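You operate a simulated robot arm through the tools that you are given. There is no shell and no other tool. Be economical: measure what you need, move in short steps, check, and stop when the job is done.

You run a simulated two-armed robot. Do the job below in one go: nothing can be reset, and whatever is moved stays where it is left.

Task
Take the rag from the left grid paper and lay it out flat on the left part of the left bench.

Only the result counts: the job must be done as asked and must still hold three seconds after the hand-in. Knocking over, shifting, dropping, spilling or breaking anything else fails it.

Robot
Two 7-joint arms with two-finger parallel grippers on one trunk, on a base that drives. Base frame: it is fixed to the floor where the robot stands at the start and does not move with it; the origin is under the middle of the robot, x ahead of it, y to its left, z up; the surface under the hand at the start is at about z = 811. Readings come in mm, degrees, newtons and seconds.
The left shoulder is at the start at [101, 182, 940], the right one opposite. With the tool pointing down near the work surface each hand reaches from about 280 to 780 mm from the robot's upright axis, wherever it stands, measured 20 degrees to its own side. Places, roughly: left part of the left bench [800, 1600, 800]. Payload 3.91 kg a hand.
The TCP of each hand is the grasp point between the finger pads, 30 mm short of the fingertips. In the tool frame z runs along the fingers and y along their closing line. The gripper opens to 110 mm. The fingers are 20 mm wide and 10 mm thick; the gripper's body (48 by 112 mm) begins 55 mm behind the TCP.
Orientation is that of the tool frame in the base frame, as a unit quaternion [w, x, y, z]. With the fingers straight down and closing along the base's y, the tool's x points along the base's -x, its y along +y and its z along -z.

Tools
- The arms move only by the tool arm_command. It takes "left_motion", "right_motion" or both (then of equal length, played together; a hand with none holds still); each is a list of rows, each a list of 7 numbers: the turn, a rotation vector about the tool's x, y, z in degrees, then the shift along the tool's x, y, z in mm, then the opening, from 0 (shut) to 1 (fully open). In form: [[wx, wy, wz, x, y, z, jaw], ...]. A call has 1 to 12 rows; each row shifts and turns the commanded pose from where the row before left it, along the tool's axes as they then stand. A row lasts 0.2 s, in which the tool goes at most 50 mm and 8.6 degrees; a call with a longer step from one row to the next is refused whole, and so is a gripper value outside its range. Where a pose cannot be reached the arm comes as near as it can. A force on the tool above 40 N (or 10 N above the force at the start of the call, whichever is more), or a blocked arm, ends the call early, and 0.2 s more pass. The fingers move at their own pace (about 72 mm/s each) and stop on an object; they squeeze with about 21 N. The grip force told is the motor's: it shows also when the fingers shut on nothing. Time passes only in rows, and 0.2 s behind the last, so rows that do not move let the fingers close. The reply holds the time, the measured pose of the TCP, the force on the tool along the base axes, the opening and the grip force, in the units named above and with some noise, with the torque about the TCP (base axes, N m) and any sound that the robot's microphone picked up.
- Cameras (640 x 400 px; columns grow to the right, rows downward): "scene" is now at [269.1, 25.9, 1147.4]; the picture's right is [0.26, -0.97, 0.00], its down [-0.28, -0.07, -0.96] and it looks along [0.92, 0.24, -0.29] (base axes); focal length 214 px, centre (320, 200). "left" rides on the left gripper at [73, -17, -103] in its tool frame; the picture's right is [0.23, 0.97, 0.00], its down [-0.76, 0.18, -0.62] and it looks along [-0.61, 0.14, 0.78] (tool axes); focal length 222 px, centre (320, 200). "right" rides on the right gripper at [72, 17, -103] in its tool frame; the picture's right is [-0.23, 0.97, 0.00], its down [-0.76, -0.18, -0.62] and it looks along [-0.61, -0.14, 0.78] (tool axes); focal length 222 px, centre (320, 200). There is no depth. A picture from a camera that has moved, and an enlarged one, comes with that camera's place and axes in the base frame and with its lens.
- snapshot(camera): a new picture of that camera. The clock stands still meanwhile.
- slide_trunk(by): slides the trunk up (or, below 0, down) by that many mm; the arms and the scene camera ride with it, the base frame stays. It gives what a move gives, with no picture.
- steer(legs): drives the robot by 1 to 6 legs, each [ahead, left, turn to the left] in mm, mm and degrees, along the robot's own axes; the way and the turn of a leg run together, so that a leg with both is an arc; at most 1500 mm and 180 degrees a leg. The arms and the cameras ride along, it lands a little off, and it stops where it bumps. It gives what a move gives.
- turn_head(pan, tilt): turns the head with the scene camera to pan (to the left, within 80 degrees either way) and tilt (down, from -29 to 69), counted from straight ahead of the robot. It gives what a move gives.
- zoom(camera, box): a new picture of the part [left, top, right, bottom] of that camera's present view, enlarged. The clock stands still meanwhile.
- close_job(): hands the job in; it is judged then, once.

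Go step by step. Nothing tells you exact positions but the pictures and the camera data: compare them with the known pose of the tool, close in by small moves and look again before you grip or let go. The budget is 120 turns and 108 pictures, counting those below and the enlarged ones. Unless the task says otherwise, let go and move clear before handing in, and close with one line.

The tools are called after "Emit:" by a JSON object that holds its "op" and its "data". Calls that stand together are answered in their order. arm_command: Moves the arms, as the interface text tells. Its arguments: {"type":"object","properties":{"left_motion":{"type":"array"},"right_motion":{"type":"array"}},"required":[]} The other tools are called the same way: slide_trunk (by) slides the trunk up or down; steer (legs) drives the base; turn_head (pan, tilt) turns the head that bears the scene camera; snapshot (camera) takes a picture; zoom (camera, box) takes an enlarged picture of a part of a camera's view; close_job () hands the job in.

At the start:

```text
clock: 0.0
left_position: [408.8, 141.2, 1050.8]
left_orientation: [-0.001, -0.002, 1.0, 0.0]
left_wrist_force: [0.1, 0.0, -0.7]
left_wrist_torque: [-0.01, -0.02, 0.03]
left_gripper_width: 109.9
left_grasp_force: 0.1
right_position: [453.7, -171.2, 973.5]
right_orientation: [0.0, 0.0, 1.0, 0.0]
right_wrist_force: [-0.4, -0.7, -0.2]
right_wrist_torque: [0.0, 0.0, 0.03]
right_gripper_width: 110.2
right_grasp_force: 0.1
trunk travel left (down, up): [-200.0, 314.0]
robot x, y, heading: [-0.8, 1.9, 0.1]
head pan, tilt: [14.8, 17.0]
```

scene: 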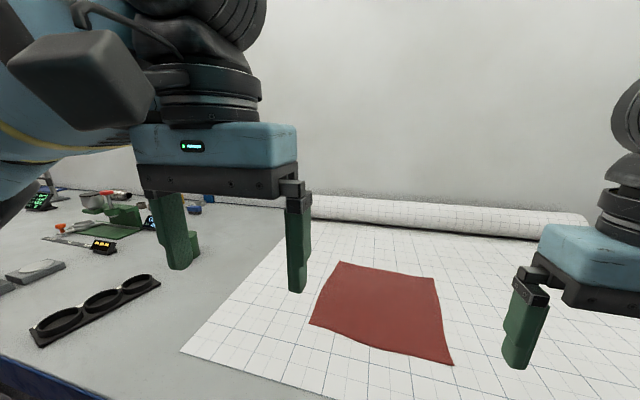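
right: 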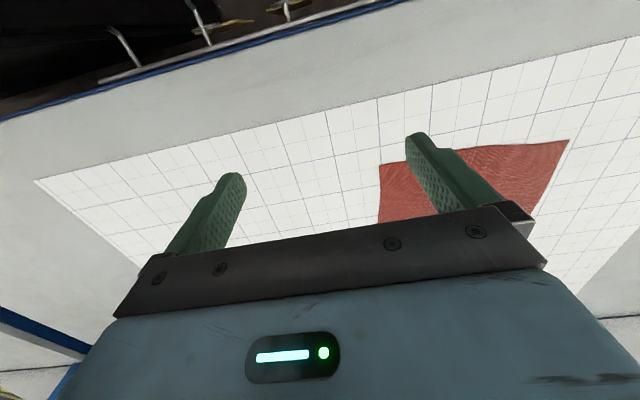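
left: 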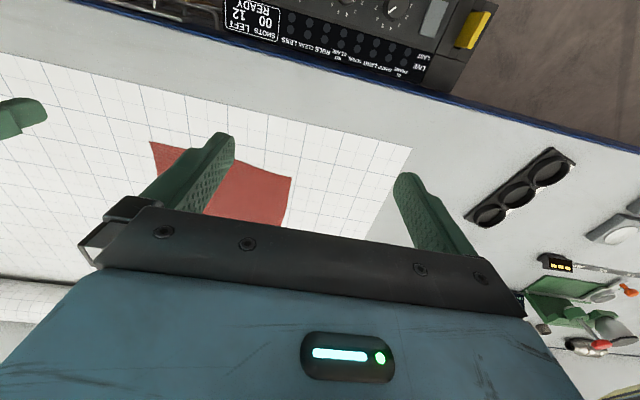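

I see a red rag on grid paper in front of me. I'll look around to learn about the other papers and the left part of the bench.

Emit:
{"op": "turn_head", "data": {"pan": 70, "tilt": 20}}

Emit:
{"op": "snapshot", "data": {"camera": "scene"}}

Emit:
{"op": "turn_head", "data": {"pan": -40, "tilt": 20}}

Emit:
{"op": "snapshot", "data": {"camera": "scene"}}

Emit:
{"op": "turn_head", "data": {"pan": 5, "tilt": 40}}

Emit:
{"op": "snapshot", "data": {"camera": "scene"}}

```text
clock: 1.2
left_position: [408.8, 140.6, 1050.1]
left_orientation: [0.001, -0.001, 1.0, 0.0]
left_wrist_force: [-0.2, -0.2, 0.0]
left_wrist_torque: [0.02, -0.02, 0.0]
left_gripper_width: 110.1
left_grasp_force: 0.0
right_position: [452.9, -169.9, 973.6]
right_orientation: [0.001, 0.0, 1.0, 0.0]
right_wrist_force: [0.0, -0.2, 1.1]
right_wrist_torque: [0.0, 0.03, -0.02]
right_gripper_width: 110.3
right_grasp_force: 0.1
trunk travel left (down, up): [-200.0, 314.0]
robot x, y, heading: [-0.5, -1.2, 0.3]
head pan, tilt: [70.0, 20.0]
```

```text
104 pictures are left
camera scene: at [210.8, 89.5, 1142.6], right [0.94, -0.34, 0.0], down [-0.12, -0.32, -0.94], along [0.32, 0.88, -0.34], focal length 214 px, centre (320, 200)
```

scene: 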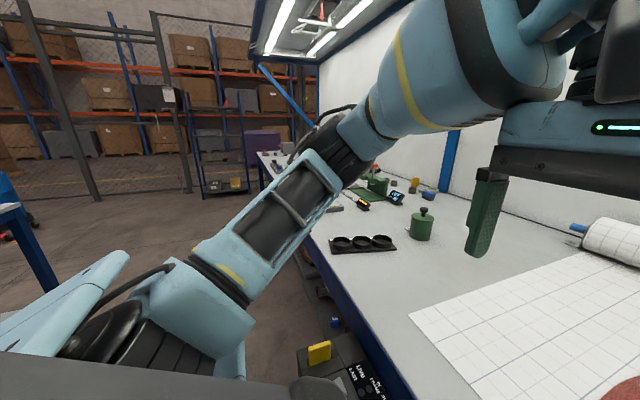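

```text
clock: 3.1
left_position: [414.5, 143.2, 1049.1]
left_orientation: [-0.002, -0.009, 1.0, -0.001]
left_wrist_force: [85.1, 8.3, -5.1]
left_wrist_torque: [-0.87, 9.45, 1.95]
left_gripper_width: 110.1
left_grasp_force: 0.2
right_position: [453.2, -171.5, 972.4]
right_orientation: [0.001, 0.0, 1.0, 0.001]
right_wrist_force: [-0.7, 0.5, -0.1]
right_wrist_torque: [-0.01, -0.01, -0.04]
right_gripper_width: 110.0
right_grasp_force: 0.1
trunk travel left (down, up): [-200.0, 314.0]
robot x, y, heading: [1.1, -0.3, 0.3]
head pan, tilt: [-40.0, 20.0]
```

```text
103 pictures are left
camera scene: at [265.6, -32.4, 1145.2], right [-0.37, -0.93, 0.0], down [-0.29, 0.12, -0.95], along [0.88, -0.35, -0.31], focal length 214 px, centre (320, 200)
```

scene: 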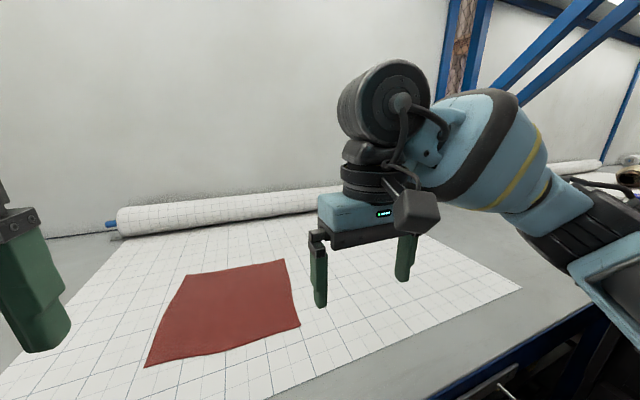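

```text
clock: 4.2
left_position: [407.8, 140.3, 1051.5]
left_orientation: [0.0, 0.0, 1.0, -0.001]
left_wrist_force: [-0.4, -0.6, 0.0]
left_wrist_torque: [0.01, -0.03, 0.0]
left_gripper_width: 110.0
left_grasp_force: 0.1
right_position: [453.7, -170.7, 973.9]
right_orientation: [0.0, 0.0, 1.0, 0.0]
right_wrist_force: [0.1, -0.3, 0.7]
right_wrist_torque: [-0.01, -0.01, -0.01]
right_gripper_width: 110.0
right_grasp_force: 0.1
trunk travel left (down, up): [-200.0, 314.0]
robot x, y, heading: [-0.8, -1.0, 0.2]
head pan, tilt: [5.0, 40.0]
```

```text
102 pictures are left
camera scene: at [263.5, 9.3, 1111.3], right [0.09, -1.0, 0.0], down [-0.64, -0.06, -0.77], along [0.76, 0.07, -0.64], focal length 214 px, centre (320, 200)
```

scene: 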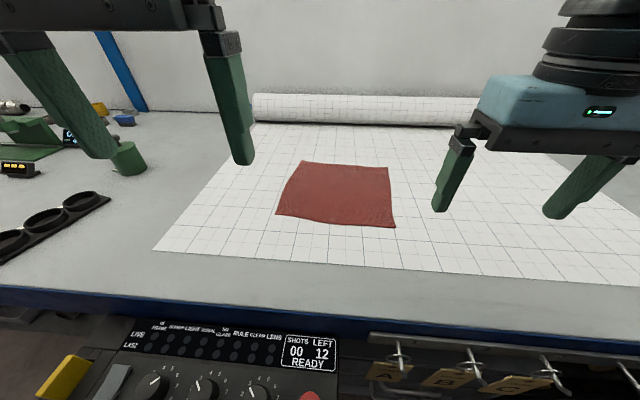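

The rag is about 230 mm square, with corners near (792,106), (770,-127), (550,-109) and (571,128). I plan to pinch both near corners, one with each hand, so I'll turn the grippers to close along x.

Emit:
{"op": "arm_command", "data": {"left_motion": [[0, 0, 0, -50, 0, 0, 1], [0, 0, 0, -50, 0, 0, 1], [0, 0, 7.5, -20, 0, 0, 1], [0, 0, 7.5, 0, 0, 0, 1], [0, 0, 7.5, 0, 0, 0, 1], [0, 0, 7.5, 0, 0, 0, 1], [0, 0, 7.5, 0, 0, 0, 1], [0, 0, 7.5, 0, 0, 0, 1], [0, 0, 7.5, 0, 0, 0, 1], [0, 0, 7.5, 0, 0, 0, 1], [0, 0, 7.5, 0, 0, 0, 1], [0, 0, 7.5, 0, 0, 0, 1]], "right_motion": [[0, 0, 0, -50, 0, 0, 1], [0, 0, 0, -30, 0, 0, 1], [0, 0, -7.5, 0, 0, 0, 1], [0, 0, -7.5, 0, 0, 0, 1], [0, 0, -7.5, 0, 0, 0, 1], [0, 0, -7.5, 0, 0, 0, 1], [0, 0, -7.5, 0, 0, 0, 1], [0, 0, -7.5, 0, 0, 0, 1], [0, 0, -7.5, 0, 0, 0, 1], [0, 0, -7.5, 0, 0, 0, 1], [0, 0, -7.5, 0, 0, 0, 1], [0, 0, -7.5, 0, 0, 0, 1]]}}

Emit:
{"op": "arm_command", "data": {"left_motion": [[0, 0, 7.5, 0, 0, 0, 1], [0, 0, 7.5, 0, 0, 0, 1]], "right_motion": [[0, 0, -7.5, 0, 0, 0, 1], [0, 0, -7.5, 0, 0, 0, 1]]}}

Emit:
{"op": "snapshot", "data": {"camera": "scene"}}

Emit:
{"op": "snapshot", "data": {"camera": "left"}}

```text
clock: 6.8
left_position: [529.7, 141.9, 1050.3]
left_orientation: [0.0, 0.608, 0.794, 0.0]
left_wrist_force: [-0.2, -0.3, 0.2]
left_wrist_torque: [-0.02, -0.03, -0.01]
left_gripper_width: 109.8
left_grasp_force: 0.2
right_position: [458.5, -132.1, 954.5]
right_orientation: [0.0, -0.608, 0.794, -0.001]
right_wrist_force: [-0.3, 0.0, 0.0]
right_wrist_torque: [-0.02, -0.03, 0.03]
right_gripper_width: 109.8
right_grasp_force: 0.1
right hand out of reach, approached as far as the arm can: row 10, 11, 12
trunk travel left (down, up): [-200.0, 314.0]
robot x, y, heading: [-2.1, -3.5, -0.1]
head pan, tilt: [5.0, 40.0]
```

```text
clock: 7.4
left_position: [529.5, 142.0, 1051.0]
left_orientation: [0.0, 0.707, 0.707, 0.0]
left_wrist_force: [1.3, -0.3, -0.4]
left_wrist_torque: [0.0, 0.03, 0.0]
left_gripper_width: 109.8
left_grasp_force: 0.1
right_position: [397.8, -104.7, 944.5]
right_orientation: [0.0, -0.706, 0.708, 0.0]
right_wrist_force: [-1.0, -0.5, -0.9]
right_wrist_torque: [-0.03, 0.01, -0.02]
right_gripper_width: 109.9
right_grasp_force: 0.0
right hand out of reach, approached as far as the arm can: row 1, 2
trunk travel left (down, up): [-200.0, 314.0]
robot x, y, heading: [-1.0, -0.6, 0.0]
head pan, tilt: [5.0, 40.0]
```

```text
101 pictures are left
camera scene: at [263.5, 9.6, 1111.2], right [0.09, -1.0, 0.0], down [-0.64, -0.06, -0.77], along [0.76, 0.07, -0.64], focal length 214 px, centre (320, 200)
```

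scene: 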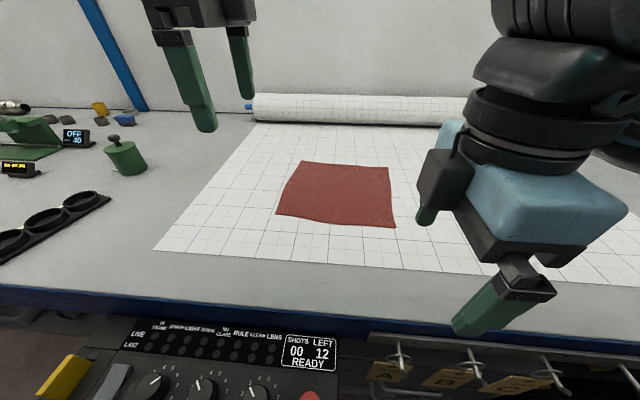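

```text
100 pictures are left
camera left: at [512.1, 214.7, 1154.2], right [0.97, 0.23, 0.0], down [0.18, -0.76, 0.62], along [0.14, -0.61, -0.78], focal length 222 px, centre (320, 200)
```

left: 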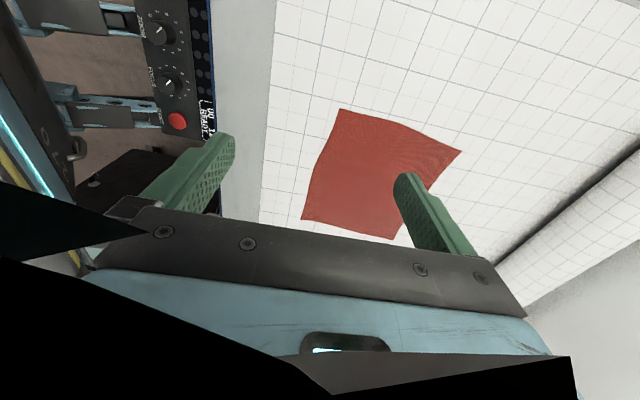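

The right wrist can't reach −90°, so I'll turn it the other way to +90°, with its camera facing inward.

Emit:
{"op": "arm_command", "data": {"right_motion": [[0, 0, 8.5, 0, 0, 0, 1], [0, 0, 8.5, 0, 0, 0, 1], [0, 0, 8.5, 0, 0, 0, 1], [0, 0, 8.5, 0, 0, 0, 1], [0, 0, 8.5, 0, 0, 0, 1], [0, 0, 8.5, 0, 0, 0, 1], [0, 0, 8.5, 0, 0, 0, 1], [0, 0, 8.5, 0, 0, 0, 1], [0, 0, 8.5, 0, 0, 0, 1], [0, 0, 8.5, 0, 0, 0, 1], [0, 0, 5, 0, 0, 0, 1]]}}

Emit:
{"op": "arm_command", "data": {"right_motion": [[0, 0, 8.5, 0, 0, 0, 1], [0, 0, 8.5, 0, 0, 0, 1], [0, 0, 8.5, 0, 0, 0, 1], [0, 0, 8.5, 0, 0, 0, 1], [0, 0, 8.5, 0, 0, 0, 1], [0, 0, 8.5, 0, 0, 0, 1], [0, 0, 8.5, 0, 0, 0, 1], [0, 0, 8.5, 0, 0, 0, 1], [0, 0, 8.5, 0, 0, 0, 1], [0, 0, 8.5, 0, 0, 0, 1], [0, 0, 5, 0, 0, 0, 1]]}}

Emit:
{"op": "snapshot", "data": {"camera": "scene"}}

```text
clock: 9.8
left_position: [529.5, 141.0, 1051.1]
left_orientation: [-0.001, 0.706, 0.708, -0.001]
left_wrist_force: [-0.4, 0.1, 0.5]
left_wrist_torque: [-0.01, 0.01, -0.01]
left_gripper_width: 110.0
left_grasp_force: 0.0
right_position: [399.3, -104.8, 943.4]
right_orientation: [0.0, 0.002, 1.0, 0.0]
right_wrist_force: [0.2, -0.2, -0.3]
right_wrist_torque: [0.03, -0.01, -0.01]
right_gripper_width: 109.9
right_grasp_force: 0.1
trunk travel left (down, up): [-200.0, 314.0]
robot x, y, heading: [-2.6, 1.8, -0.2]
head pan, tilt: [5.0, 40.0]
```

```text
clock: 12.2
left_position: [530.3, 141.0, 1050.5]
left_orientation: [0.0, 0.707, 0.708, 0.0]
left_wrist_force: [-0.8, -0.2, 0.1]
left_wrist_torque: [0.01, -0.01, 0.0]
left_gripper_width: 109.9
left_grasp_force: 0.1
right_position: [399.1, -104.7, 942.4]
right_orientation: [0.0, 0.709, 0.706, 0.0]
right_wrist_force: [-0.2, 0.2, 0.4]
right_wrist_torque: [0.01, 0.0, -0.02]
right_gripper_width: 110.1
right_grasp_force: 0.1
trunk travel left (down, up): [-200.0, 314.0]
robot x, y, heading: [1.6, -0.4, -0.2]
head pan, tilt: [5.0, 40.0]
```

```text
99 pictures are left
camera scene: at [263.5, 9.4, 1111.2], right [0.09, -1.0, 0.0], down [-0.64, -0.06, -0.77], along [0.76, 0.07, -0.64], focal length 214 px, centre (320, 200)
```

scene: 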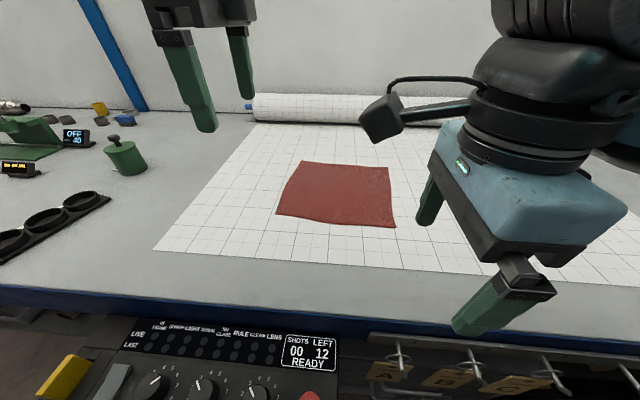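

Now I'll hover both hands over the near corners.

Emit:
{"op": "arm_command", "data": {"left_motion": [[0, 0, 0, -9, 17, 37, 0.4], [0, 0, 0, -9, 17, 37, 0.4], [0, 0, 0, -9, 18, 38, 0.4], [0, 0, 0, -9, 18, 38, 0.4], [0, 0, 0, 0, 0, 0, 0.4], [0, 0, 0, 0, 0, 0, 0.4]], "right_motion": [[0, 0, 0, 4, 36, 8, 0.4], [0, 0, 0, 4, 36, 8, 0.4], [0, 0, 0, 4, 36, 8, 0.4], [0, 0, 0, 4, 36, 9, 0.4], [0, 0, 0, 4, 37, 9, 0.4], [0, 0, 0, 0, 0, 0, 0.4]]}}

Emit:
{"op": "snapshot", "data": {"camera": "scene"}}

Emit:
{"op": "snapshot", "data": {"camera": "left"}}

Emit:
{"op": "snapshot", "data": {"camera": "right"}}

```text
clock: 13.6
left_position: [602.4, 104.5, 898.8]
left_orientation: [0.0, 0.705, 0.709, 0.0]
left_wrist_force: [-0.1, -0.7, 0.4]
left_wrist_torque: [-0.01, 0.0, -0.01]
left_gripper_width: 44.0
left_grasp_force: 0.0
right_position: [578.8, -84.7, 903.9]
right_orientation: [0.0, 0.707, 0.707, -0.001]
right_wrist_force: [0.2, -0.2, 0.0]
right_wrist_torque: [0.0, 0.0, -0.01]
right_gripper_width: 44.1
right_grasp_force: 0.1
trunk travel left (down, up): [-200.0, 314.0]
robot x, y, heading: [1.4, -2.9, -0.0]
head pan, tilt: [5.0, 40.0]
```

```text
98 pictures are left
camera scene: at [263.5, 9.3, 1111.2], right [0.09, -1.0, 0.0], down [-0.64, -0.06, -0.77], along [0.76, 0.07, -0.64], focal length 214 px, centre (320, 200)
```

scene: 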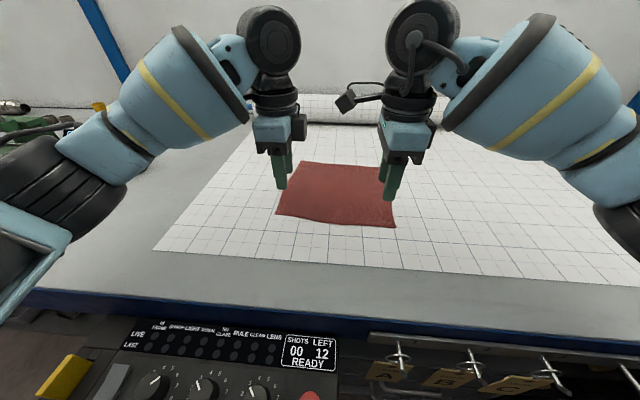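

```text
97 pictures are left
camera left: at [584.2, 177.5, 1002.7], right [0.97, 0.23, 0.0], down [0.18, -0.76, 0.62], along [0.14, -0.61, -0.78], focal length 222 px, centre (320, 200)
```

left: 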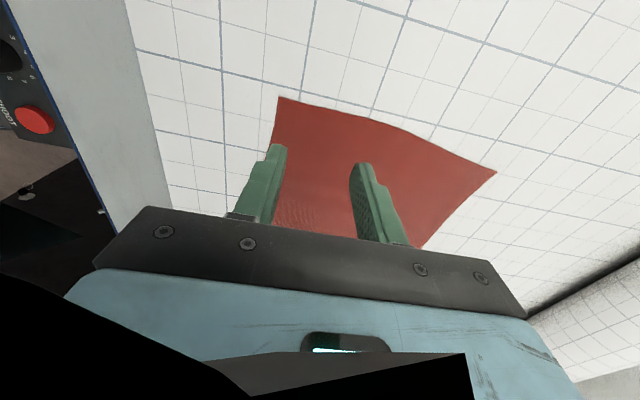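

```text
96 pictures are left
camera right: at [595.8, -11.7, 1008.4], right [0.97, -0.23, 0.0], down [-0.18, -0.76, 0.62], along [-0.14, -0.61, -0.78], focal length 222 px, centre (320, 200)
```

right: 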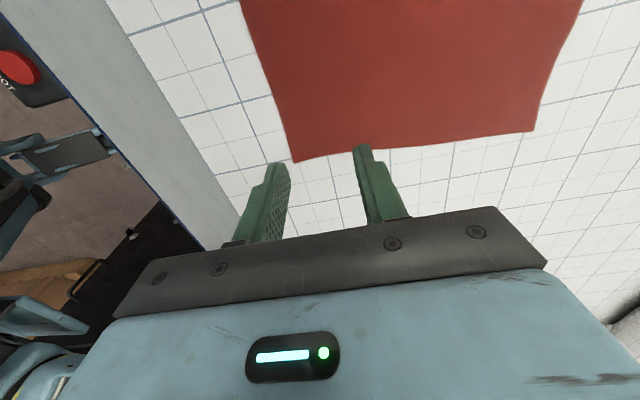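

The corner estimates agree across views, and both grippers straddle cloth just inside the near edge. I'll lower them to near contact.

Emit:
{"op": "arm_command", "data": {"left_motion": [[0, 0, 0, 0, 0, 27, 0.4], [0, 0, 0, 0, 0, 20, 0.4], [0, 0, 0, 0, 0, 8, 0.4], [0, 0, 0, 0, 0, 0, 0.4]], "right_motion": [[0, 0, 0, 0, 0, 30, 0.4], [0, 0, 0, 0, 0, 22, 0.4], [0, 0, 0, 0, 0, 8, 0.4], [0, 0, 0, 0, 0, 0, 0.4]]}}

Emit:
{"op": "snapshot", "data": {"camera": "left"}}

Emit:
{"op": "snapshot", "data": {"camera": "right"}}

```text
clock: 14.6
left_position: [598.7, 104.2, 844.9]
left_orientation: [0.0, 0.707, 0.708, 0.0]
left_wrist_force: [-0.7, -0.3, 0.5]
left_wrist_torque: [-0.02, -0.03, 0.01]
left_gripper_width: 44.1
left_grasp_force: 0.1
right_position: [578.7, -82.3, 843.6]
right_orientation: [0.001, 0.707, 0.707, 0.0]
right_wrist_force: [-0.1, 0.3, 2.4]
right_wrist_torque: [0.0, 0.06, 0.02]
right_gripper_width: 43.8
right_grasp_force: 0.0
trunk travel left (down, up): [-200.0, 314.0]
robot x, y, heading: [0.4, 0.5, -0.0]
head pan, tilt: [5.0, 40.0]
```

```text
95 pictures are left
camera left: at [581.5, 177.1, 949.0], right [0.97, 0.23, 0.0], down [0.18, -0.76, 0.62], along [0.14, -0.61, -0.78], focal length 222 px, centre (320, 200)
```

left: 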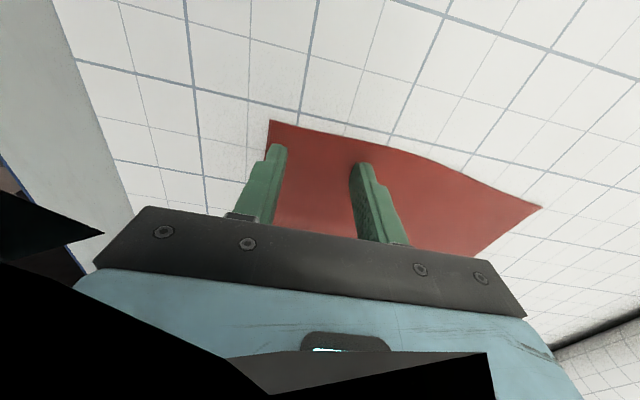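

```text
94 pictures are left
camera right: at [596.9, -11.2, 946.5], right [0.97, -0.23, 0.0], down [-0.18, -0.76, 0.62], along [-0.14, -0.61, -0.78], focal length 222 px, centre (320, 200)
```

right: 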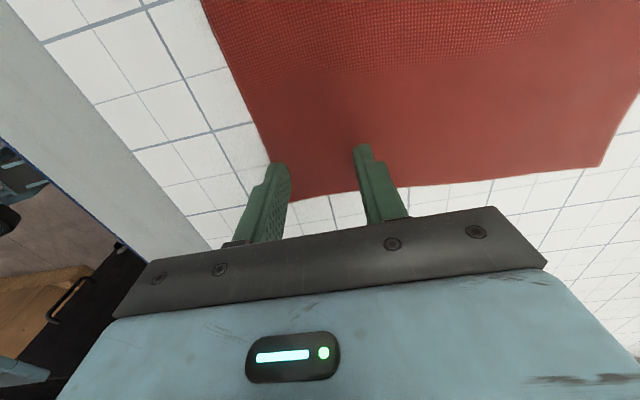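

Both fingertips are on the cloth. I'll press lightly and close.

Emit:
{"op": "arm_command", "data": {"left_motion": [[0, 0, 0, 0, 0, 2, 0.4], [0, 0, 0, 0, 0, 0, 0], [0, 0, 0, 0, 0, 0, 0], [0, 0, 0, 0, 0, 0, 0], [0, 0, 0, 0, 0, 0, 0]], "right_motion": [[0, 0, 0, 0, 0, 1, 0.4], [0, 0, 0, 0, 0, 0, 0], [0, 0, 0, 0, 0, 0, 0], [0, 0, 0, 0, 0, 0, 0], [0, 0, 0, 0, 0, 0, 0]]}}

Emit:
{"op": "snapshot", "data": {"camera": "left"}}

Emit:
{"op": "snapshot", "data": {"camera": "right"}}

```text
clock: 15.8
left_position: [597.3, 103.9, 844.3]
left_orientation: [0.0, 0.706, 0.708, 0.001]
left_wrist_force: [-0.2, -0.8, -0.1]
left_wrist_torque: [0.0, -0.01, -0.01]
left_gripper_width: 0.0
left_grasp_force: 20.7
right_position: [579.4, -82.5, 842.7]
right_orientation: [0.001, 0.708, 0.707, 0.001]
right_wrist_force: [2.5, 0.1, 16.8]
right_wrist_torque: [-0.01, 0.03, -0.01]
right_gripper_width: 2.2
right_grasp_force: 21.4
trunk travel left (down, up): [-200.0, 314.0]
robot x, y, heading: [0.2, -0.8, -0.1]
head pan, tilt: [5.0, 40.0]
```

```text
93 pictures are left
camera left: at [580.8, 176.7, 948.0], right [0.97, 0.23, 0.0], down [0.18, -0.76, 0.62], along [0.14, -0.61, -0.78], focal length 222 px, centre (320, 200)
```

left: 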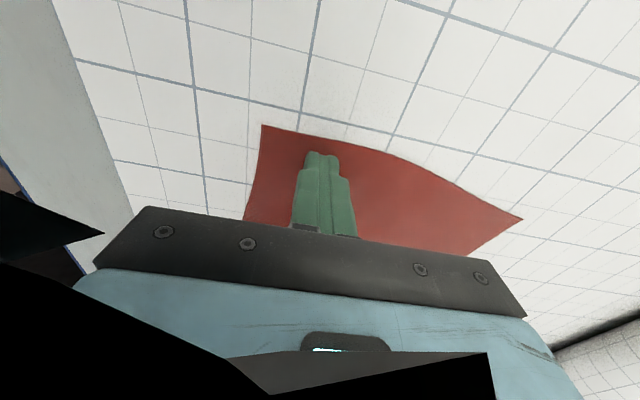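

```text
92 pictures are left
camera right: at [597.1, -11.1, 946.3], right [0.97, -0.23, 0.0], down [-0.18, -0.76, 0.62], along [-0.14, -0.61, -0.78], focal length 222 px, centre (320, 200)
```

right: 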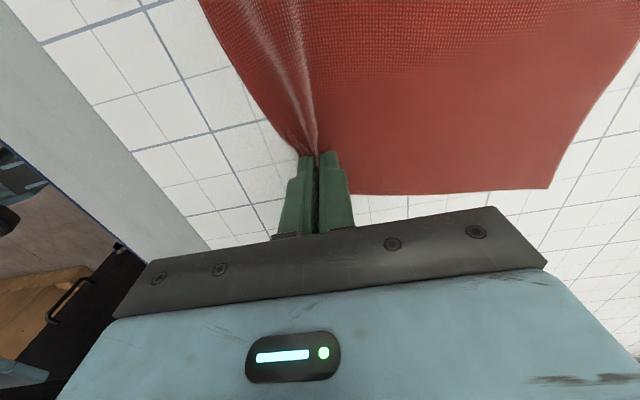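

The right hand has a fold pinched (2.2 mm), but the left skimmed over the cloth. I'll reopen the left, press lower and retry.

Emit:
{"op": "arm_command", "data": {"left_motion": [[0, 0, 0, 0, -8, -4, 0.38], [0, 0, 0, 0, 0, 0, 0.38], [0, 0, 0, 0, 0, 4, 0.38], [0, 0, 0, 0, 0, 2, 0.38], [0, 0, 0, 0, 0, 1, 0.38]]}}

```text
clock: 17.0
left_position: [589.9, 103.8, 843.2]
left_orientation: [0.001, 0.707, 0.708, 0.001]
left_wrist_force: [-0.7, 0.0, 10.0]
left_wrist_torque: [0.02, 0.19, 0.05]
left_gripper_width: 41.6
left_grasp_force: 0.0
right_position: [579.6, -82.8, 843.4]
right_orientation: [0.001, 0.708, 0.706, 0.001]
right_wrist_force: [4.1, 1.1, 20.4]
right_wrist_torque: [0.0, -0.01, 0.01]
right_gripper_width: 2.2
right_grasp_force: 21.3
trunk travel left (down, up): [-200.0, 314.0]
robot x, y, heading: [1.9, 1.9, 0.1]
head pan, tilt: [5.0, 40.0]
```

Emit:
{"op": "arm_command", "data": {"left_motion": [[0, 0, 0, 0, 0, 0, 0], [0, 0, 0, 0, 0, 0, 0], [0, 0, 0, 0, 0, 0, 0], [0, 0, 0, 0, 0, 0, 0]]}}

Emit:
{"op": "snapshot", "data": {"camera": "left"}}

```text
clock: 18.0
left_position: [590.5, 104.5, 842.8]
left_orientation: [0.001, 0.707, 0.707, 0.0]
left_wrist_force: [-1.0, 0.2, 18.7]
left_wrist_torque: [0.0, 0.08, -0.02]
left_gripper_width: 7.4
left_grasp_force: 20.6
right_position: [578.9, -83.3, 842.2]
right_orientation: [0.001, 0.707, 0.707, 0.001]
right_wrist_force: [4.5, -0.2, 17.7]
right_wrist_torque: [0.05, -0.01, -0.02]
right_gripper_width: 2.2
right_grasp_force: 21.9
trunk travel left (down, up): [-200.0, 314.0]
robot x, y, heading: [-2.1, -3.4, 0.1]
head pan, tilt: [5.0, 40.0]
```

```text
91 pictures are left
camera left: at [571.6, 178.1, 946.4], right [0.97, 0.23, 0.0], down [0.18, -0.76, 0.62], along [0.15, -0.61, -0.78], focal length 222 px, centre (320, 200)
```

left: 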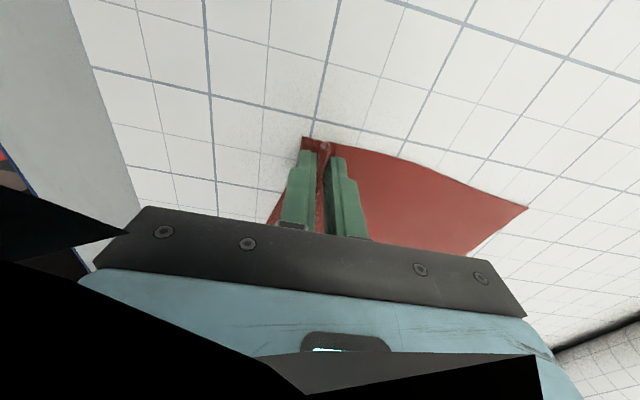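

Both hands now hold a fold (left 7.4 mm, right 2.2 mm). I'll lift straight up together and look.

Emit:
{"op": "arm_command", "data": {"left_motion": [[0, 0, 0, 0, 0, -10, 0], [0, 0, 0, 0, 0, -20, 0], [0, 0, 0, 0, 0, -30, 0], [0, 0, 0, 0, 0, -30, 0], [0, 0, 0, 0, 0, 0, 0]], "right_motion": [[0, 0, 0, 0, 0, -10, 0], [0, 0, 0, 0, 0, -20, 0], [0, 0, 0, 0, 0, -30, 0], [0, 0, 0, 0, 0, -30, 0], [0, 0, 0, 0, 0, 0, 0]]}}

Emit:
{"op": "snapshot", "data": {"camera": "scene"}}

```text
clock: 19.2
left_position: [590.6, 106.5, 932.4]
left_orientation: [0.0, 0.707, 0.707, 0.0]
left_wrist_force: [1.3, 0.1, 0.6]
left_wrist_torque: [0.03, 0.02, 0.01]
left_gripper_width: 6.9
left_grasp_force: 21.3
right_position: [578.0, -82.9, 932.0]
right_orientation: [0.0, 0.707, 0.707, 0.0]
right_wrist_force: [0.7, -0.7, 0.1]
right_wrist_torque: [0.01, 0.03, 0.01]
right_gripper_width: 2.4
right_grasp_force: 20.9
trunk travel left (down, up): [-200.0, 314.0]
robot x, y, heading: [-2.1, 3.5, 0.2]
head pan, tilt: [5.0, 40.0]
```

```text
90 pictures are left
camera scene: at [264.0, 9.4, 1111.0], right [0.09, -1.0, 0.0], down [-0.64, -0.06, -0.77], along [0.76, 0.07, -0.64], focal length 214 px, centre (320, 200)
```

scene: 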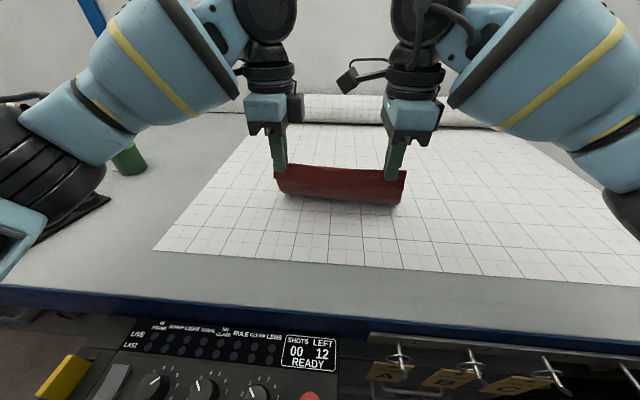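

Both corners are held and the rag hangs from its near edge. I'll raise the trunk so it hangs clear, then look left.

Emit:
{"op": "slide_trunk", "data": {"by": 280}}

Emit:
{"op": "turn_head", "data": {"pan": 50, "tilt": 30}}

Emit:
{"op": "snapshot", "data": {"camera": "scene"}}

Emit:
{"op": "snapshot", "data": {"camera": "left"}}

Emit:
{"op": "snapshot", "data": {"camera": "right"}}

```text
clock: 22.1
left_position: [590.9, 105.5, 1209.5]
left_orientation: [0.0, 0.707, 0.707, 0.0]
left_wrist_force: [-0.4, 0.5, 0.2]
left_wrist_torque: [0.01, 0.01, -0.02]
left_gripper_width: 7.1
left_grasp_force: 21.1
right_position: [579.2, -83.8, 1210.0]
right_orientation: [-0.001, 0.707, 0.707, 0.0]
right_wrist_force: [0.3, -0.4, 0.0]
right_wrist_torque: [0.0, -0.02, 0.01]
right_gripper_width: 2.6
right_grasp_force: 20.7
trunk travel left (down, up): [-480.0, 34.0]
robot x, y, heading: [-1.9, 3.5, 0.1]
head pan, tilt: [5.0, 40.0]
```

```text
clock: 23.2
left_position: [590.8, 105.2, 1210.7]
left_orientation: [0.001, 0.707, 0.708, 0.0]
left_wrist_force: [-0.1, 0.1, 0.6]
left_wrist_torque: [0.04, 0.03, -0.01]
left_gripper_width: 7.1
left_grasp_force: 21.0
right_position: [579.5, -84.9, 1210.5]
right_orientation: [-0.001, 0.707, 0.707, 0.0]
right_wrist_force: [-0.4, -0.5, -0.2]
right_wrist_torque: [0.03, 0.0, -0.01]
right_gripper_width: 2.3
right_grasp_force: 20.6
trunk travel left (down, up): [-480.0, 34.0]
robot x, y, heading: [2.7, 1.2, -0.1]
head pan, tilt: [50.0, 30.0]
```

```text
89 pictures are left
camera scene: at [116.4, 71.2, 1433.4], right [0.77, -0.64, 0.0], down [-0.32, -0.38, -0.87], along [0.56, 0.66, -0.5], focal length 214 px, centre (320, 200)
```

scene: 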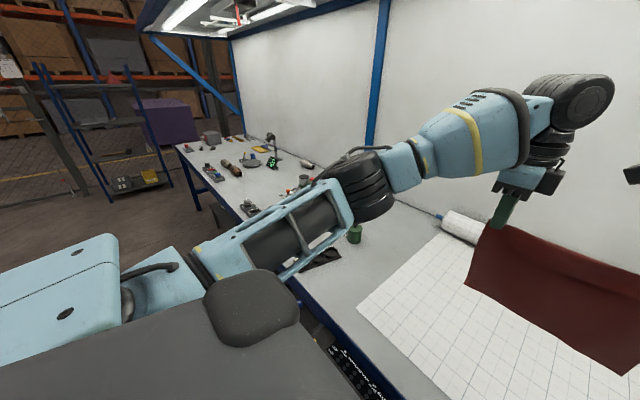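

```text
88 pictures are left
camera left: at [573.5, 178.1, 1314.7], right [0.97, 0.23, 0.0], down [0.18, -0.76, 0.62], along [0.14, -0.61, -0.78], focal length 222 px, centre (320, 200)
```

left: 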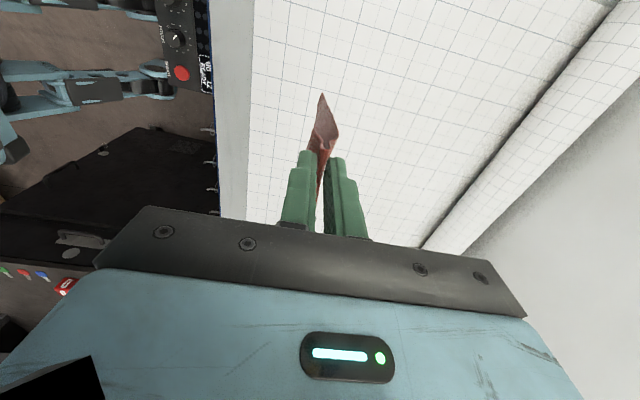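

```text
87 pictures are left
camera right: at [596.9, -12.1, 1314.5], right [0.97, -0.23, 0.0], down [-0.18, -0.76, 0.62], along [-0.14, -0.61, -0.78], focal length 222 px, centre (320, 200)
```

right: 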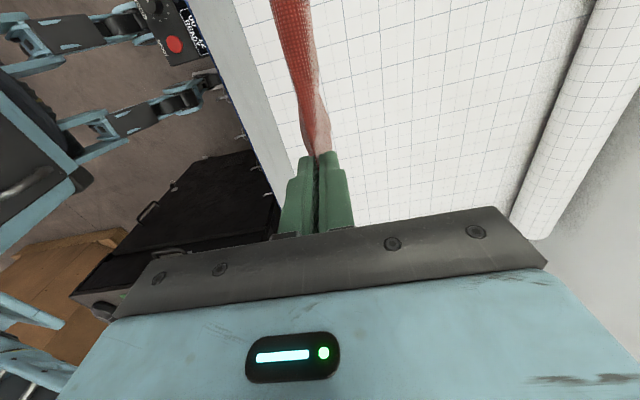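

I'll zoom on the left part of the bench.

Emit:
{"op": "zoom", "data": {"camera": "scene", "box": [160, 100, 380, 270]}}

Emit:
{"op": "turn_head", "data": {"pan": 78, "tilt": 35}}

Emit:
{"op": "snapshot", "data": {"camera": "scene"}}

```text
2.35 times, centred on (270, 185) of scene
camera zoom: at [116.4, 71.2, 1433.4], right [0.77, -0.64, 0.0], down [-0.32, -0.38, -0.87], along [0.56, 0.66, -0.5], focal length 505 px, centre (438, 235)
```

zoom: 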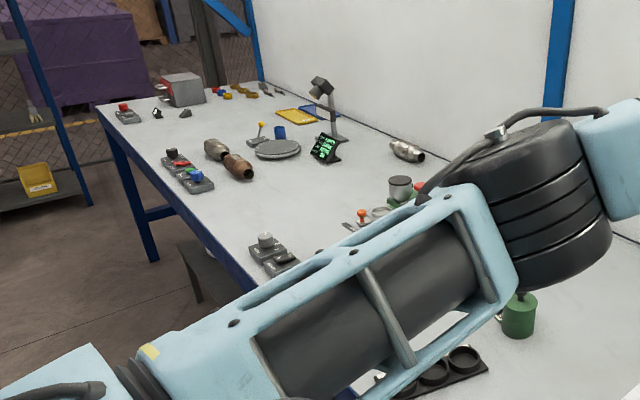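

```text
clock: 24.1
left_position: [591.3, 104.2, 1209.6]
left_orientation: [0.0, 0.706, 0.708, 0.0]
left_wrist_force: [-0.6, -0.1, -0.1]
left_wrist_torque: [0.01, 0.01, -0.03]
left_gripper_width: 7.2
left_grasp_force: 20.8
right_position: [579.1, -83.5, 1210.2]
right_orientation: [0.0, 0.707, 0.707, 0.0]
right_wrist_force: [0.2, -0.1, 0.4]
right_wrist_torque: [-0.01, 0.0, -0.01]
right_gripper_width: 2.3
right_grasp_force: 21.0
trunk travel left (down, up): [-480.0, 34.0]
robot x, y, heading: [0.8, 1.8, 0.1]
head pan, tilt: [78.0, 35.0]
```

```text
85 pictures are left
camera scene: at [76.5, 88.1, 1425.7], right [0.98, -0.21, 0.0], down [-0.12, -0.56, -0.82], along [0.17, 0.8, -0.57], focal length 214 px, centre (320, 200)
```

scene: 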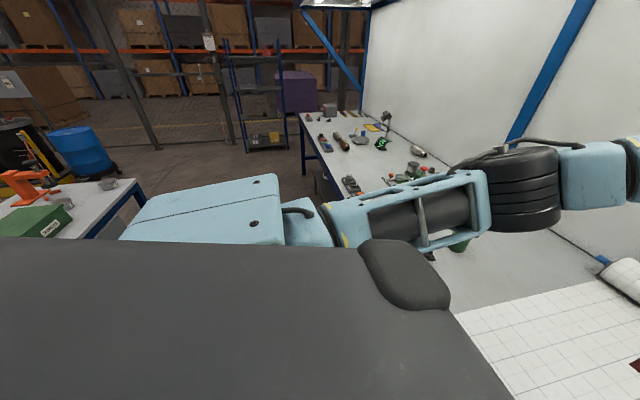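

The clear patch of bench is around (680, 1350), between the tool cluster and the cylinders. I'll back off slightly and drive left in stages.

Emit:
{"op": "steer", "data": {"legs": [[-80, 0, 0], [0, 700, 0]]}}

Emit:
{"op": "turn_head", "data": {"pan": 45, "tilt": 30}}

Emit:
{"op": "snapshot", "data": {"camera": "scene"}}

Emit:
{"op": "snapshot", "data": {"camera": "left"}}

```text
clock: 31.3
left_position: [512.2, 794.8, 1210.1]
left_orientation: [-0.001, 0.706, 0.708, -0.001]
left_wrist_force: [0.5, 0.2, -0.5]
left_wrist_torque: [0.03, -0.02, -0.04]
left_gripper_width: 7.0
left_grasp_force: 21.4
right_position: [501.6, 605.2, 1211.2]
right_orientation: [0.0, 0.707, 0.707, 0.0]
right_wrist_force: [0.3, -0.7, -0.6]
right_wrist_torque: [0.01, 0.02, 0.02]
right_gripper_width: 2.3
right_grasp_force: 21.3
trunk travel left (down, up): [-480.0, 34.0]
robot x, y, heading: [-80.2, 687.3, -0.3]
head pan, tilt: [78.0, 35.0]
```

```text
clock: 32.2
left_position: [512.7, 794.7, 1211.4]
left_orientation: [0.0, 0.707, 0.707, -0.001]
left_wrist_force: [-0.4, -0.2, -1.2]
left_wrist_torque: [0.01, 0.03, 0.01]
left_gripper_width: 7.4
left_grasp_force: 20.8
right_position: [502.7, 604.9, 1212.1]
right_orientation: [0.0, 0.707, 0.707, 0.0]
right_wrist_force: [-0.3, -0.6, 0.2]
right_wrist_torque: [-0.04, 0.02, 0.0]
right_gripper_width: 2.3
right_grasp_force: 21.4
trunk travel left (down, up): [-480.0, 34.0]
robot x, y, heading: [-78.6, 692.1, 0.1]
head pan, tilt: [45.0, 30.0]
```

```text
84 pictures are left
camera scene: at [43.8, 754.9, 1433.5], right [0.71, -0.71, 0.0], down [-0.35, -0.35, -0.87], along [0.61, 0.61, -0.5], focal length 214 px, centre (320, 200)
```

scene: 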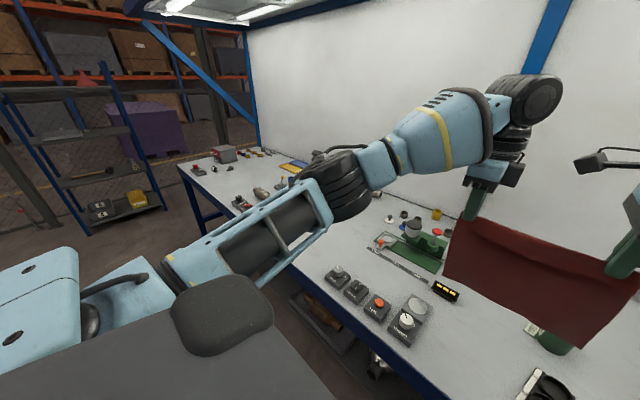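

```text
83 pictures are left
camera left: at [495.2, 867.1, 1314.7], right [0.97, 0.23, 0.0], down [0.18, -0.76, 0.62], along [0.14, -0.61, -0.78], focal length 222 px, centre (320, 200)
```

left: 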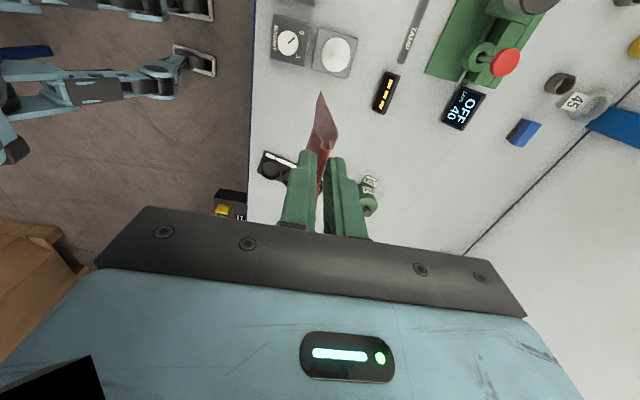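

The rag is well held and the path is clear. I'll go on another 650 mm.

Emit:
{"op": "steer", "data": {"legs": [[0, 650, 0]]}}

Emit:
{"op": "turn_head", "data": {"pan": 10, "tilt": 45}}

Emit:
{"op": "snapshot", "data": {"camera": "scene"}}

Emit:
{"op": "snapshot", "data": {"camera": "left"}}

Emit:
{"op": "snapshot", "data": {"camera": "right"}}

```text
clock: 38.5
left_position: [521.7, 1439.8, 1211.5]
left_orientation: [0.0, 0.714, 0.7, 0.0]
left_wrist_force: [-0.1, -0.9, 0.1]
left_wrist_torque: [-0.01, 0.0, 0.01]
left_gripper_width: 7.2
left_grasp_force: 21.2
right_position: [507.0, 1250.2, 1211.9]
right_orientation: [0.0, 0.715, 0.699, 0.0]
right_wrist_force: [0.0, 0.0, 0.1]
right_wrist_torque: [-0.01, 0.01, -0.01]
right_gripper_width: 2.3
right_grasp_force: 21.1
trunk travel left (down, up): [-480.0, 34.0]
robot x, y, heading: [-74.7, 1347.2, -1.2]
head pan, tilt: [45.0, 30.0]
```

```text
clock: 39.5
left_position: [521.7, 1440.0, 1210.8]
left_orientation: [0.0, 0.713, 0.701, 0.0]
left_wrist_force: [0.1, 0.5, -0.1]
left_wrist_torque: [0.02, 0.01, 0.04]
left_gripper_width: 7.1
left_grasp_force: 20.7
right_position: [505.9, 1250.9, 1209.2]
right_orientation: [0.001, 0.715, 0.699, 0.0]
right_wrist_force: [0.1, -0.8, -0.4]
right_wrist_torque: [0.02, -0.01, -0.01]
right_gripper_width: 2.1
right_grasp_force: 21.5
trunk travel left (down, up): [-480.0, 34.0]
robot x, y, heading: [-68.7, 1346.5, -1.1]
head pan, tilt: [10.0, 45.0]
```

```text
82 pictures are left
camera scene: at [67.2, 1360.2, 1410.9], right [0.15, -0.99, 0.0], down [-0.7, -0.11, -0.71], along [0.7, 0.11, -0.71], focal length 214 px, centre (320, 200)
```

scene: 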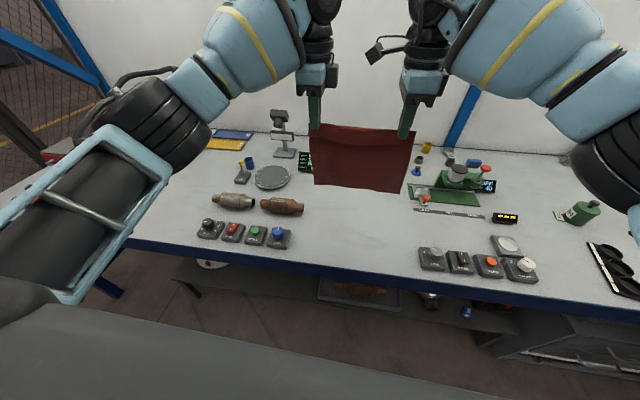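

```text
81 pictures are left
camera left: at [505.8, 1512.8, 1314.7], right [0.98, 0.21, 0.0], down [0.16, -0.76, 0.62], along [0.13, -0.61, -0.78], focal length 222 px, centre (320, 200)
```

left: 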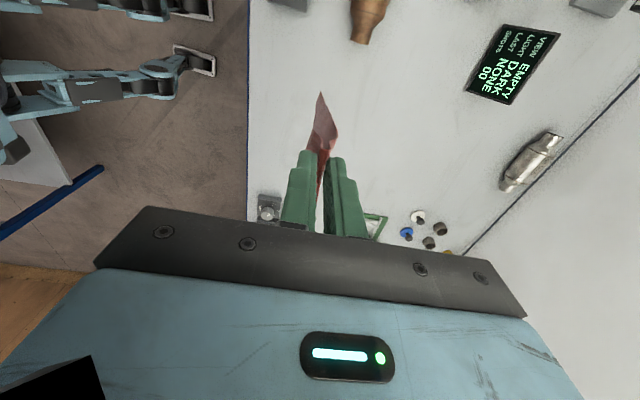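

```text
80 pictures are left
camera right: at [525.2, 1322.1, 1314.6], right [0.97, -0.25, 0.0], down [-0.19, -0.76, 0.62], along [-0.15, -0.6, -0.78], focal length 222 px, centre (320, 200)
```

right: 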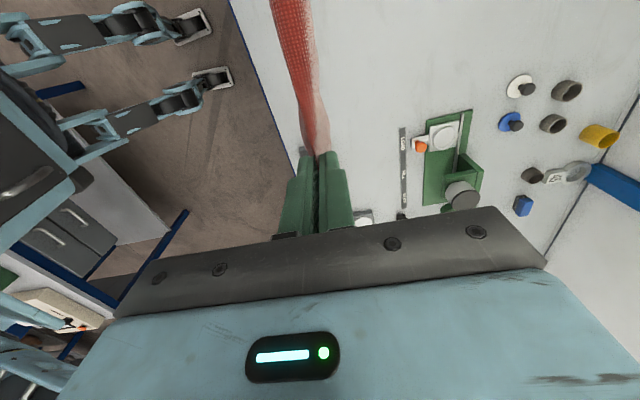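

The free area is x 430–1000, y 1130–1460. I'll drive forward, straighten up, and reach further in.

Emit:
{"op": "steer", "data": {"legs": [[70, 0, 1.1]]}}

Emit:
{"op": "arm_command", "data": {"left_motion": [[0, 0, 0, 0, 35, 0, 0], [0, 0, 0, 0, 35, 0, 0], [0, 0, 0, 0, 35, 0, 0], [0, 0, 0, 0, 35, 0, 0], [0, 0, 0, 0, 0, 0, 0]], "right_motion": [[0, 0, 0, 0, 38, 0, 0], [0, 0, 0, 0, 38, 0, 0], [0, 0, 0, 0, 38, 0, 0], [0, 0, 0, 0, 38, 0, 0], [0, 0, 0, 0, 0, 0, 0]]}}

Emit:
{"op": "snapshot", "data": {"camera": "scene"}}

```text
clock: 40.5
left_position: [588.0, 1450.6, 1212.8]
left_orientation: [0.001, 0.707, 0.707, 0.0]
left_wrist_force: [-0.2, -0.2, 0.2]
left_wrist_torque: [-0.02, -0.01, 0.06]
left_gripper_width: 6.9
left_grasp_force: 20.9
right_position: [577.7, 1260.9, 1212.5]
right_orientation: [0.001, 0.708, 0.706, 0.001]
right_wrist_force: [0.4, -0.7, 0.6]
right_wrist_torque: [-0.02, 0.03, 0.0]
right_gripper_width: 2.1
right_grasp_force: 20.8
trunk travel left (down, up): [-480.0, 34.0]
robot x, y, heading: [-3.7, 1349.4, -0.1]
head pan, tilt: [10.0, 45.0]
```

```text
clock: 41.7
left_position: [640.5, 1471.2, 1190.6]
left_orientation: [0.002, 0.709, 0.705, -0.003]
left_wrist_force: [-0.4, -29.0, 0.6]
left_wrist_torque: [-0.7, 0.04, 0.01]
left_gripper_width: 2.4
left_grasp_force: 20.5
left hand out of reach, approached as far as the arm can: row 2, 3, 4
right_position: [631.8, 1245.7, 1196.7]
right_orientation: [-0.002, 0.705, 0.709, 0.002]
right_wrist_force: [1.3, 28.1, -1.3]
right_wrist_torque: [0.7, -0.03, 0.0]
right_gripper_width: 2.2
right_grasp_force: 21.1
right hand out of reach, approached as far as the arm can: row 2, 3, 4
trunk travel left (down, up): [-480.0, 34.0]
robot x, y, heading: [-0.4, 1345.1, 0.1]
head pan, tilt: [10.0, 45.0]
```

```text
79 pictures are left
camera scene: at [136.1, 1361.8, 1410.9], right [0.17, -0.99, 0.0], down [-0.7, -0.12, -0.71], along [0.7, 0.12, -0.71], focal length 214 px, centre (320, 200)
```

scene: 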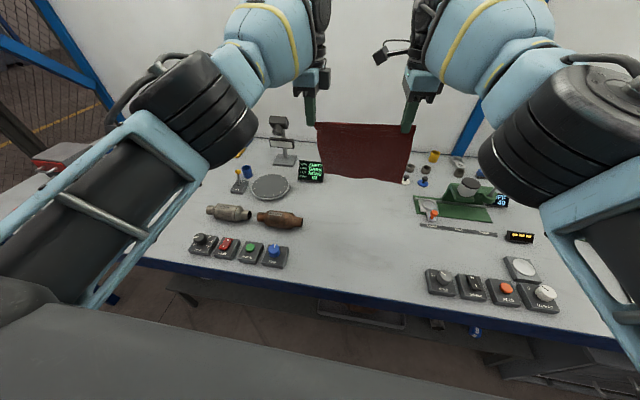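

Reaching too far spread the hands and tensioned the cloth. I'll bring the hands back together now.

Emit:
{"op": "arm_command", "data": {"left_motion": [[0, 0, 0, -8, -5, 0, 0], [0, 0, 0, -8, -5, 0, 0], [0, 0, 0, 0, 0, 0, 0]], "right_motion": [[0, 0, 0, 8, -3, 0, 0], [0, 0, 0, 8, -3, 3, 0], [0, 0, 0, 0, 0, 3, 0]]}}

Emit:
{"op": "snapshot", "data": {"camera": "scene"}}

Emit:
{"op": "snapshot", "data": {"camera": "left"}}

Emit:
{"op": "snapshot", "data": {"camera": "right"}}

```text
clock: 42.5
left_position: [632.0, 1459.1, 1190.2]
left_orientation: [0.0, 0.707, 0.707, 0.001]
left_wrist_force: [0.2, 0.2, 0.3]
left_wrist_torque: [0.05, 0.02, -0.01]
left_gripper_width: 2.5
left_grasp_force: 20.4
right_position: [628.7, 1257.4, 1191.4]
right_orientation: [0.001, 0.708, 0.706, 0.0]
right_wrist_force: [-0.7, 0.4, -0.3]
right_wrist_torque: [-0.02, 0.0, 0.02]
right_gripper_width: 2.3
right_grasp_force: 20.8
trunk travel left (down, up): [-480.0, 34.0]
robot x, y, heading: [-1.3, 1347.0, 0.1]
head pan, tilt: [10.0, 45.0]
```

```text
78 pictures are left
camera scene: at [136.4, 1361.4, 1410.8], right [0.17, -0.99, 0.0], down [-0.7, -0.12, -0.71], along [0.7, 0.12, -0.71], focal length 214 px, centre (320, 200)
```

scene: 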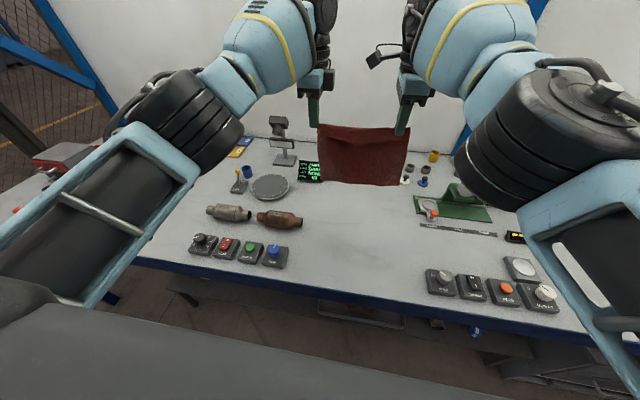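

```text
77 pictures are left
camera left: at [614.6, 1533.3, 1295.2], right [0.97, 0.23, 0.0], down [0.18, -0.76, 0.62], along [0.14, -0.61, -0.78], focal length 222 px, centre (320, 200)
```

left: 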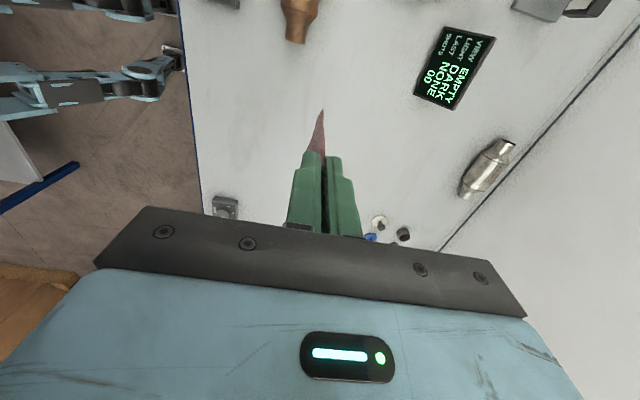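

```text
76 pictures are left
camera right: at [646.3, 1329.4, 1295.2], right [0.97, -0.23, 0.0], down [-0.18, -0.76, 0.62], along [-0.14, -0.61, -0.78], focal length 222 px, centre (320, 200)
```

right: 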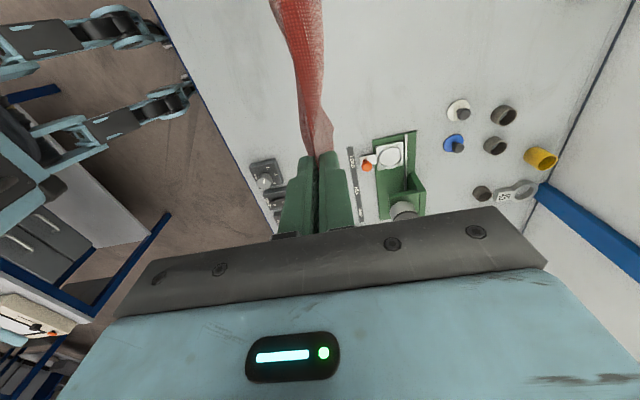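

Tension is gone and both corners are still held. The rag's bottom is about 196 mm below the TCPs. I'll lower the arms 150 mm, then reach forward.

Emit:
{"op": "arm_command", "data": {"left_motion": [[0, 0, 0, 0, 0, 30, 0], [0, 0, 0, 0, 0, 40, 0], [0, 0, 0, 0, 0, 40, 0], [0, 0, 0, 0, 0, 40, 0], [0, 0, 0, 0, 0, 0, 0]], "right_motion": [[0, 0, 0, 0, 0, 30, 0], [0, 0, 0, 0, 0, 40, 0], [0, 0, 0, 0, 0, 40, 0], [0, 0, 0, 0, 0, 40, 0], [0, 0, 0, 0, 0, 0, 0]]}}

Emit:
{"op": "arm_command", "data": {"left_motion": [[0, 0, 0, 0, 25, 0, 0], [0, 0, 0, 0, 25, 0, 0], [0, 0, 0, 0, 25, 0, 0], [0, 0, 0, 0, 0, 0, 0]], "right_motion": [[0, 0, 0, 0, 26, 0, 0], [0, 0, 0, 0, 26, 0, 0], [0, 0, 0, 0, 26, 0, 0], [0, 0, 0, 0, 0, 0, 0]]}}

Emit:
{"op": "snapshot", "data": {"camera": "scene"}}

```text
clock: 43.7
left_position: [630.0, 1458.9, 1042.8]
left_orientation: [0.001, 0.707, 0.707, 0.001]
left_wrist_force: [0.2, 0.0, 0.1]
left_wrist_torque: [-0.01, 0.0, -0.03]
left_gripper_width: 2.1
left_grasp_force: 20.9
right_position: [647.3, 1261.5, 1046.4]
right_orientation: [0.0, 0.708, 0.707, 0.0]
right_wrist_force: [0.9, 0.2, 0.0]
right_wrist_torque: [-0.02, 0.05, 0.02]
right_gripper_width: 2.5
right_grasp_force: 21.0
right hand out of reach, approached as far as the arm can: row 1, 2, 3, 4
trunk travel left (down, up): [-480.0, 34.0]
robot x, y, heading: [-1.4, 1346.8, -0.1]
head pan, tilt: [10.0, 45.0]
```

```text
clock: 44.7
left_position: [657.1, 1462.8, 1042.5]
left_orientation: [0.001, 0.708, 0.706, 0.0]
left_wrist_force: [-0.5, -2.3, 0.0]
left_wrist_torque: [-0.04, 0.04, 0.02]
left_gripper_width: 2.3
left_grasp_force: 21.2
left hand out of reach, approached as far as the arm can: row 2, 3
right_position: [651.0, 1248.3, 1042.3]
right_orientation: [0.0, 0.707, 0.707, 0.001]
right_wrist_force: [-0.3, 3.5, 0.5]
right_wrist_torque: [0.1, 0.02, -0.02]
right_gripper_width: 2.1
right_grasp_force: 21.2
right hand out of reach, approached as far as the arm can: row 1, 2, 3
trunk travel left (down, up): [-480.0, 34.0]
robot x, y, heading: [-4.4, 1345.2, -0.4]
head pan, tilt: [10.0, 45.0]
```

```text
75 pictures are left
camera scene: at [136.0, 1361.6, 1410.9], right [0.17, -0.99, 0.0], down [-0.7, -0.12, -0.71], along [0.7, 0.12, -0.71], focal length 214 px, centre (320, 200)
```

scene: 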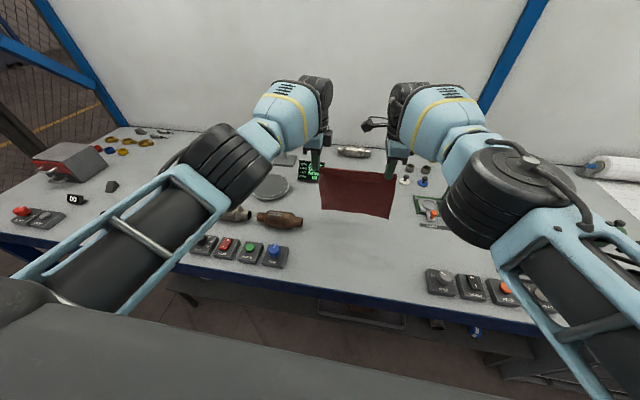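

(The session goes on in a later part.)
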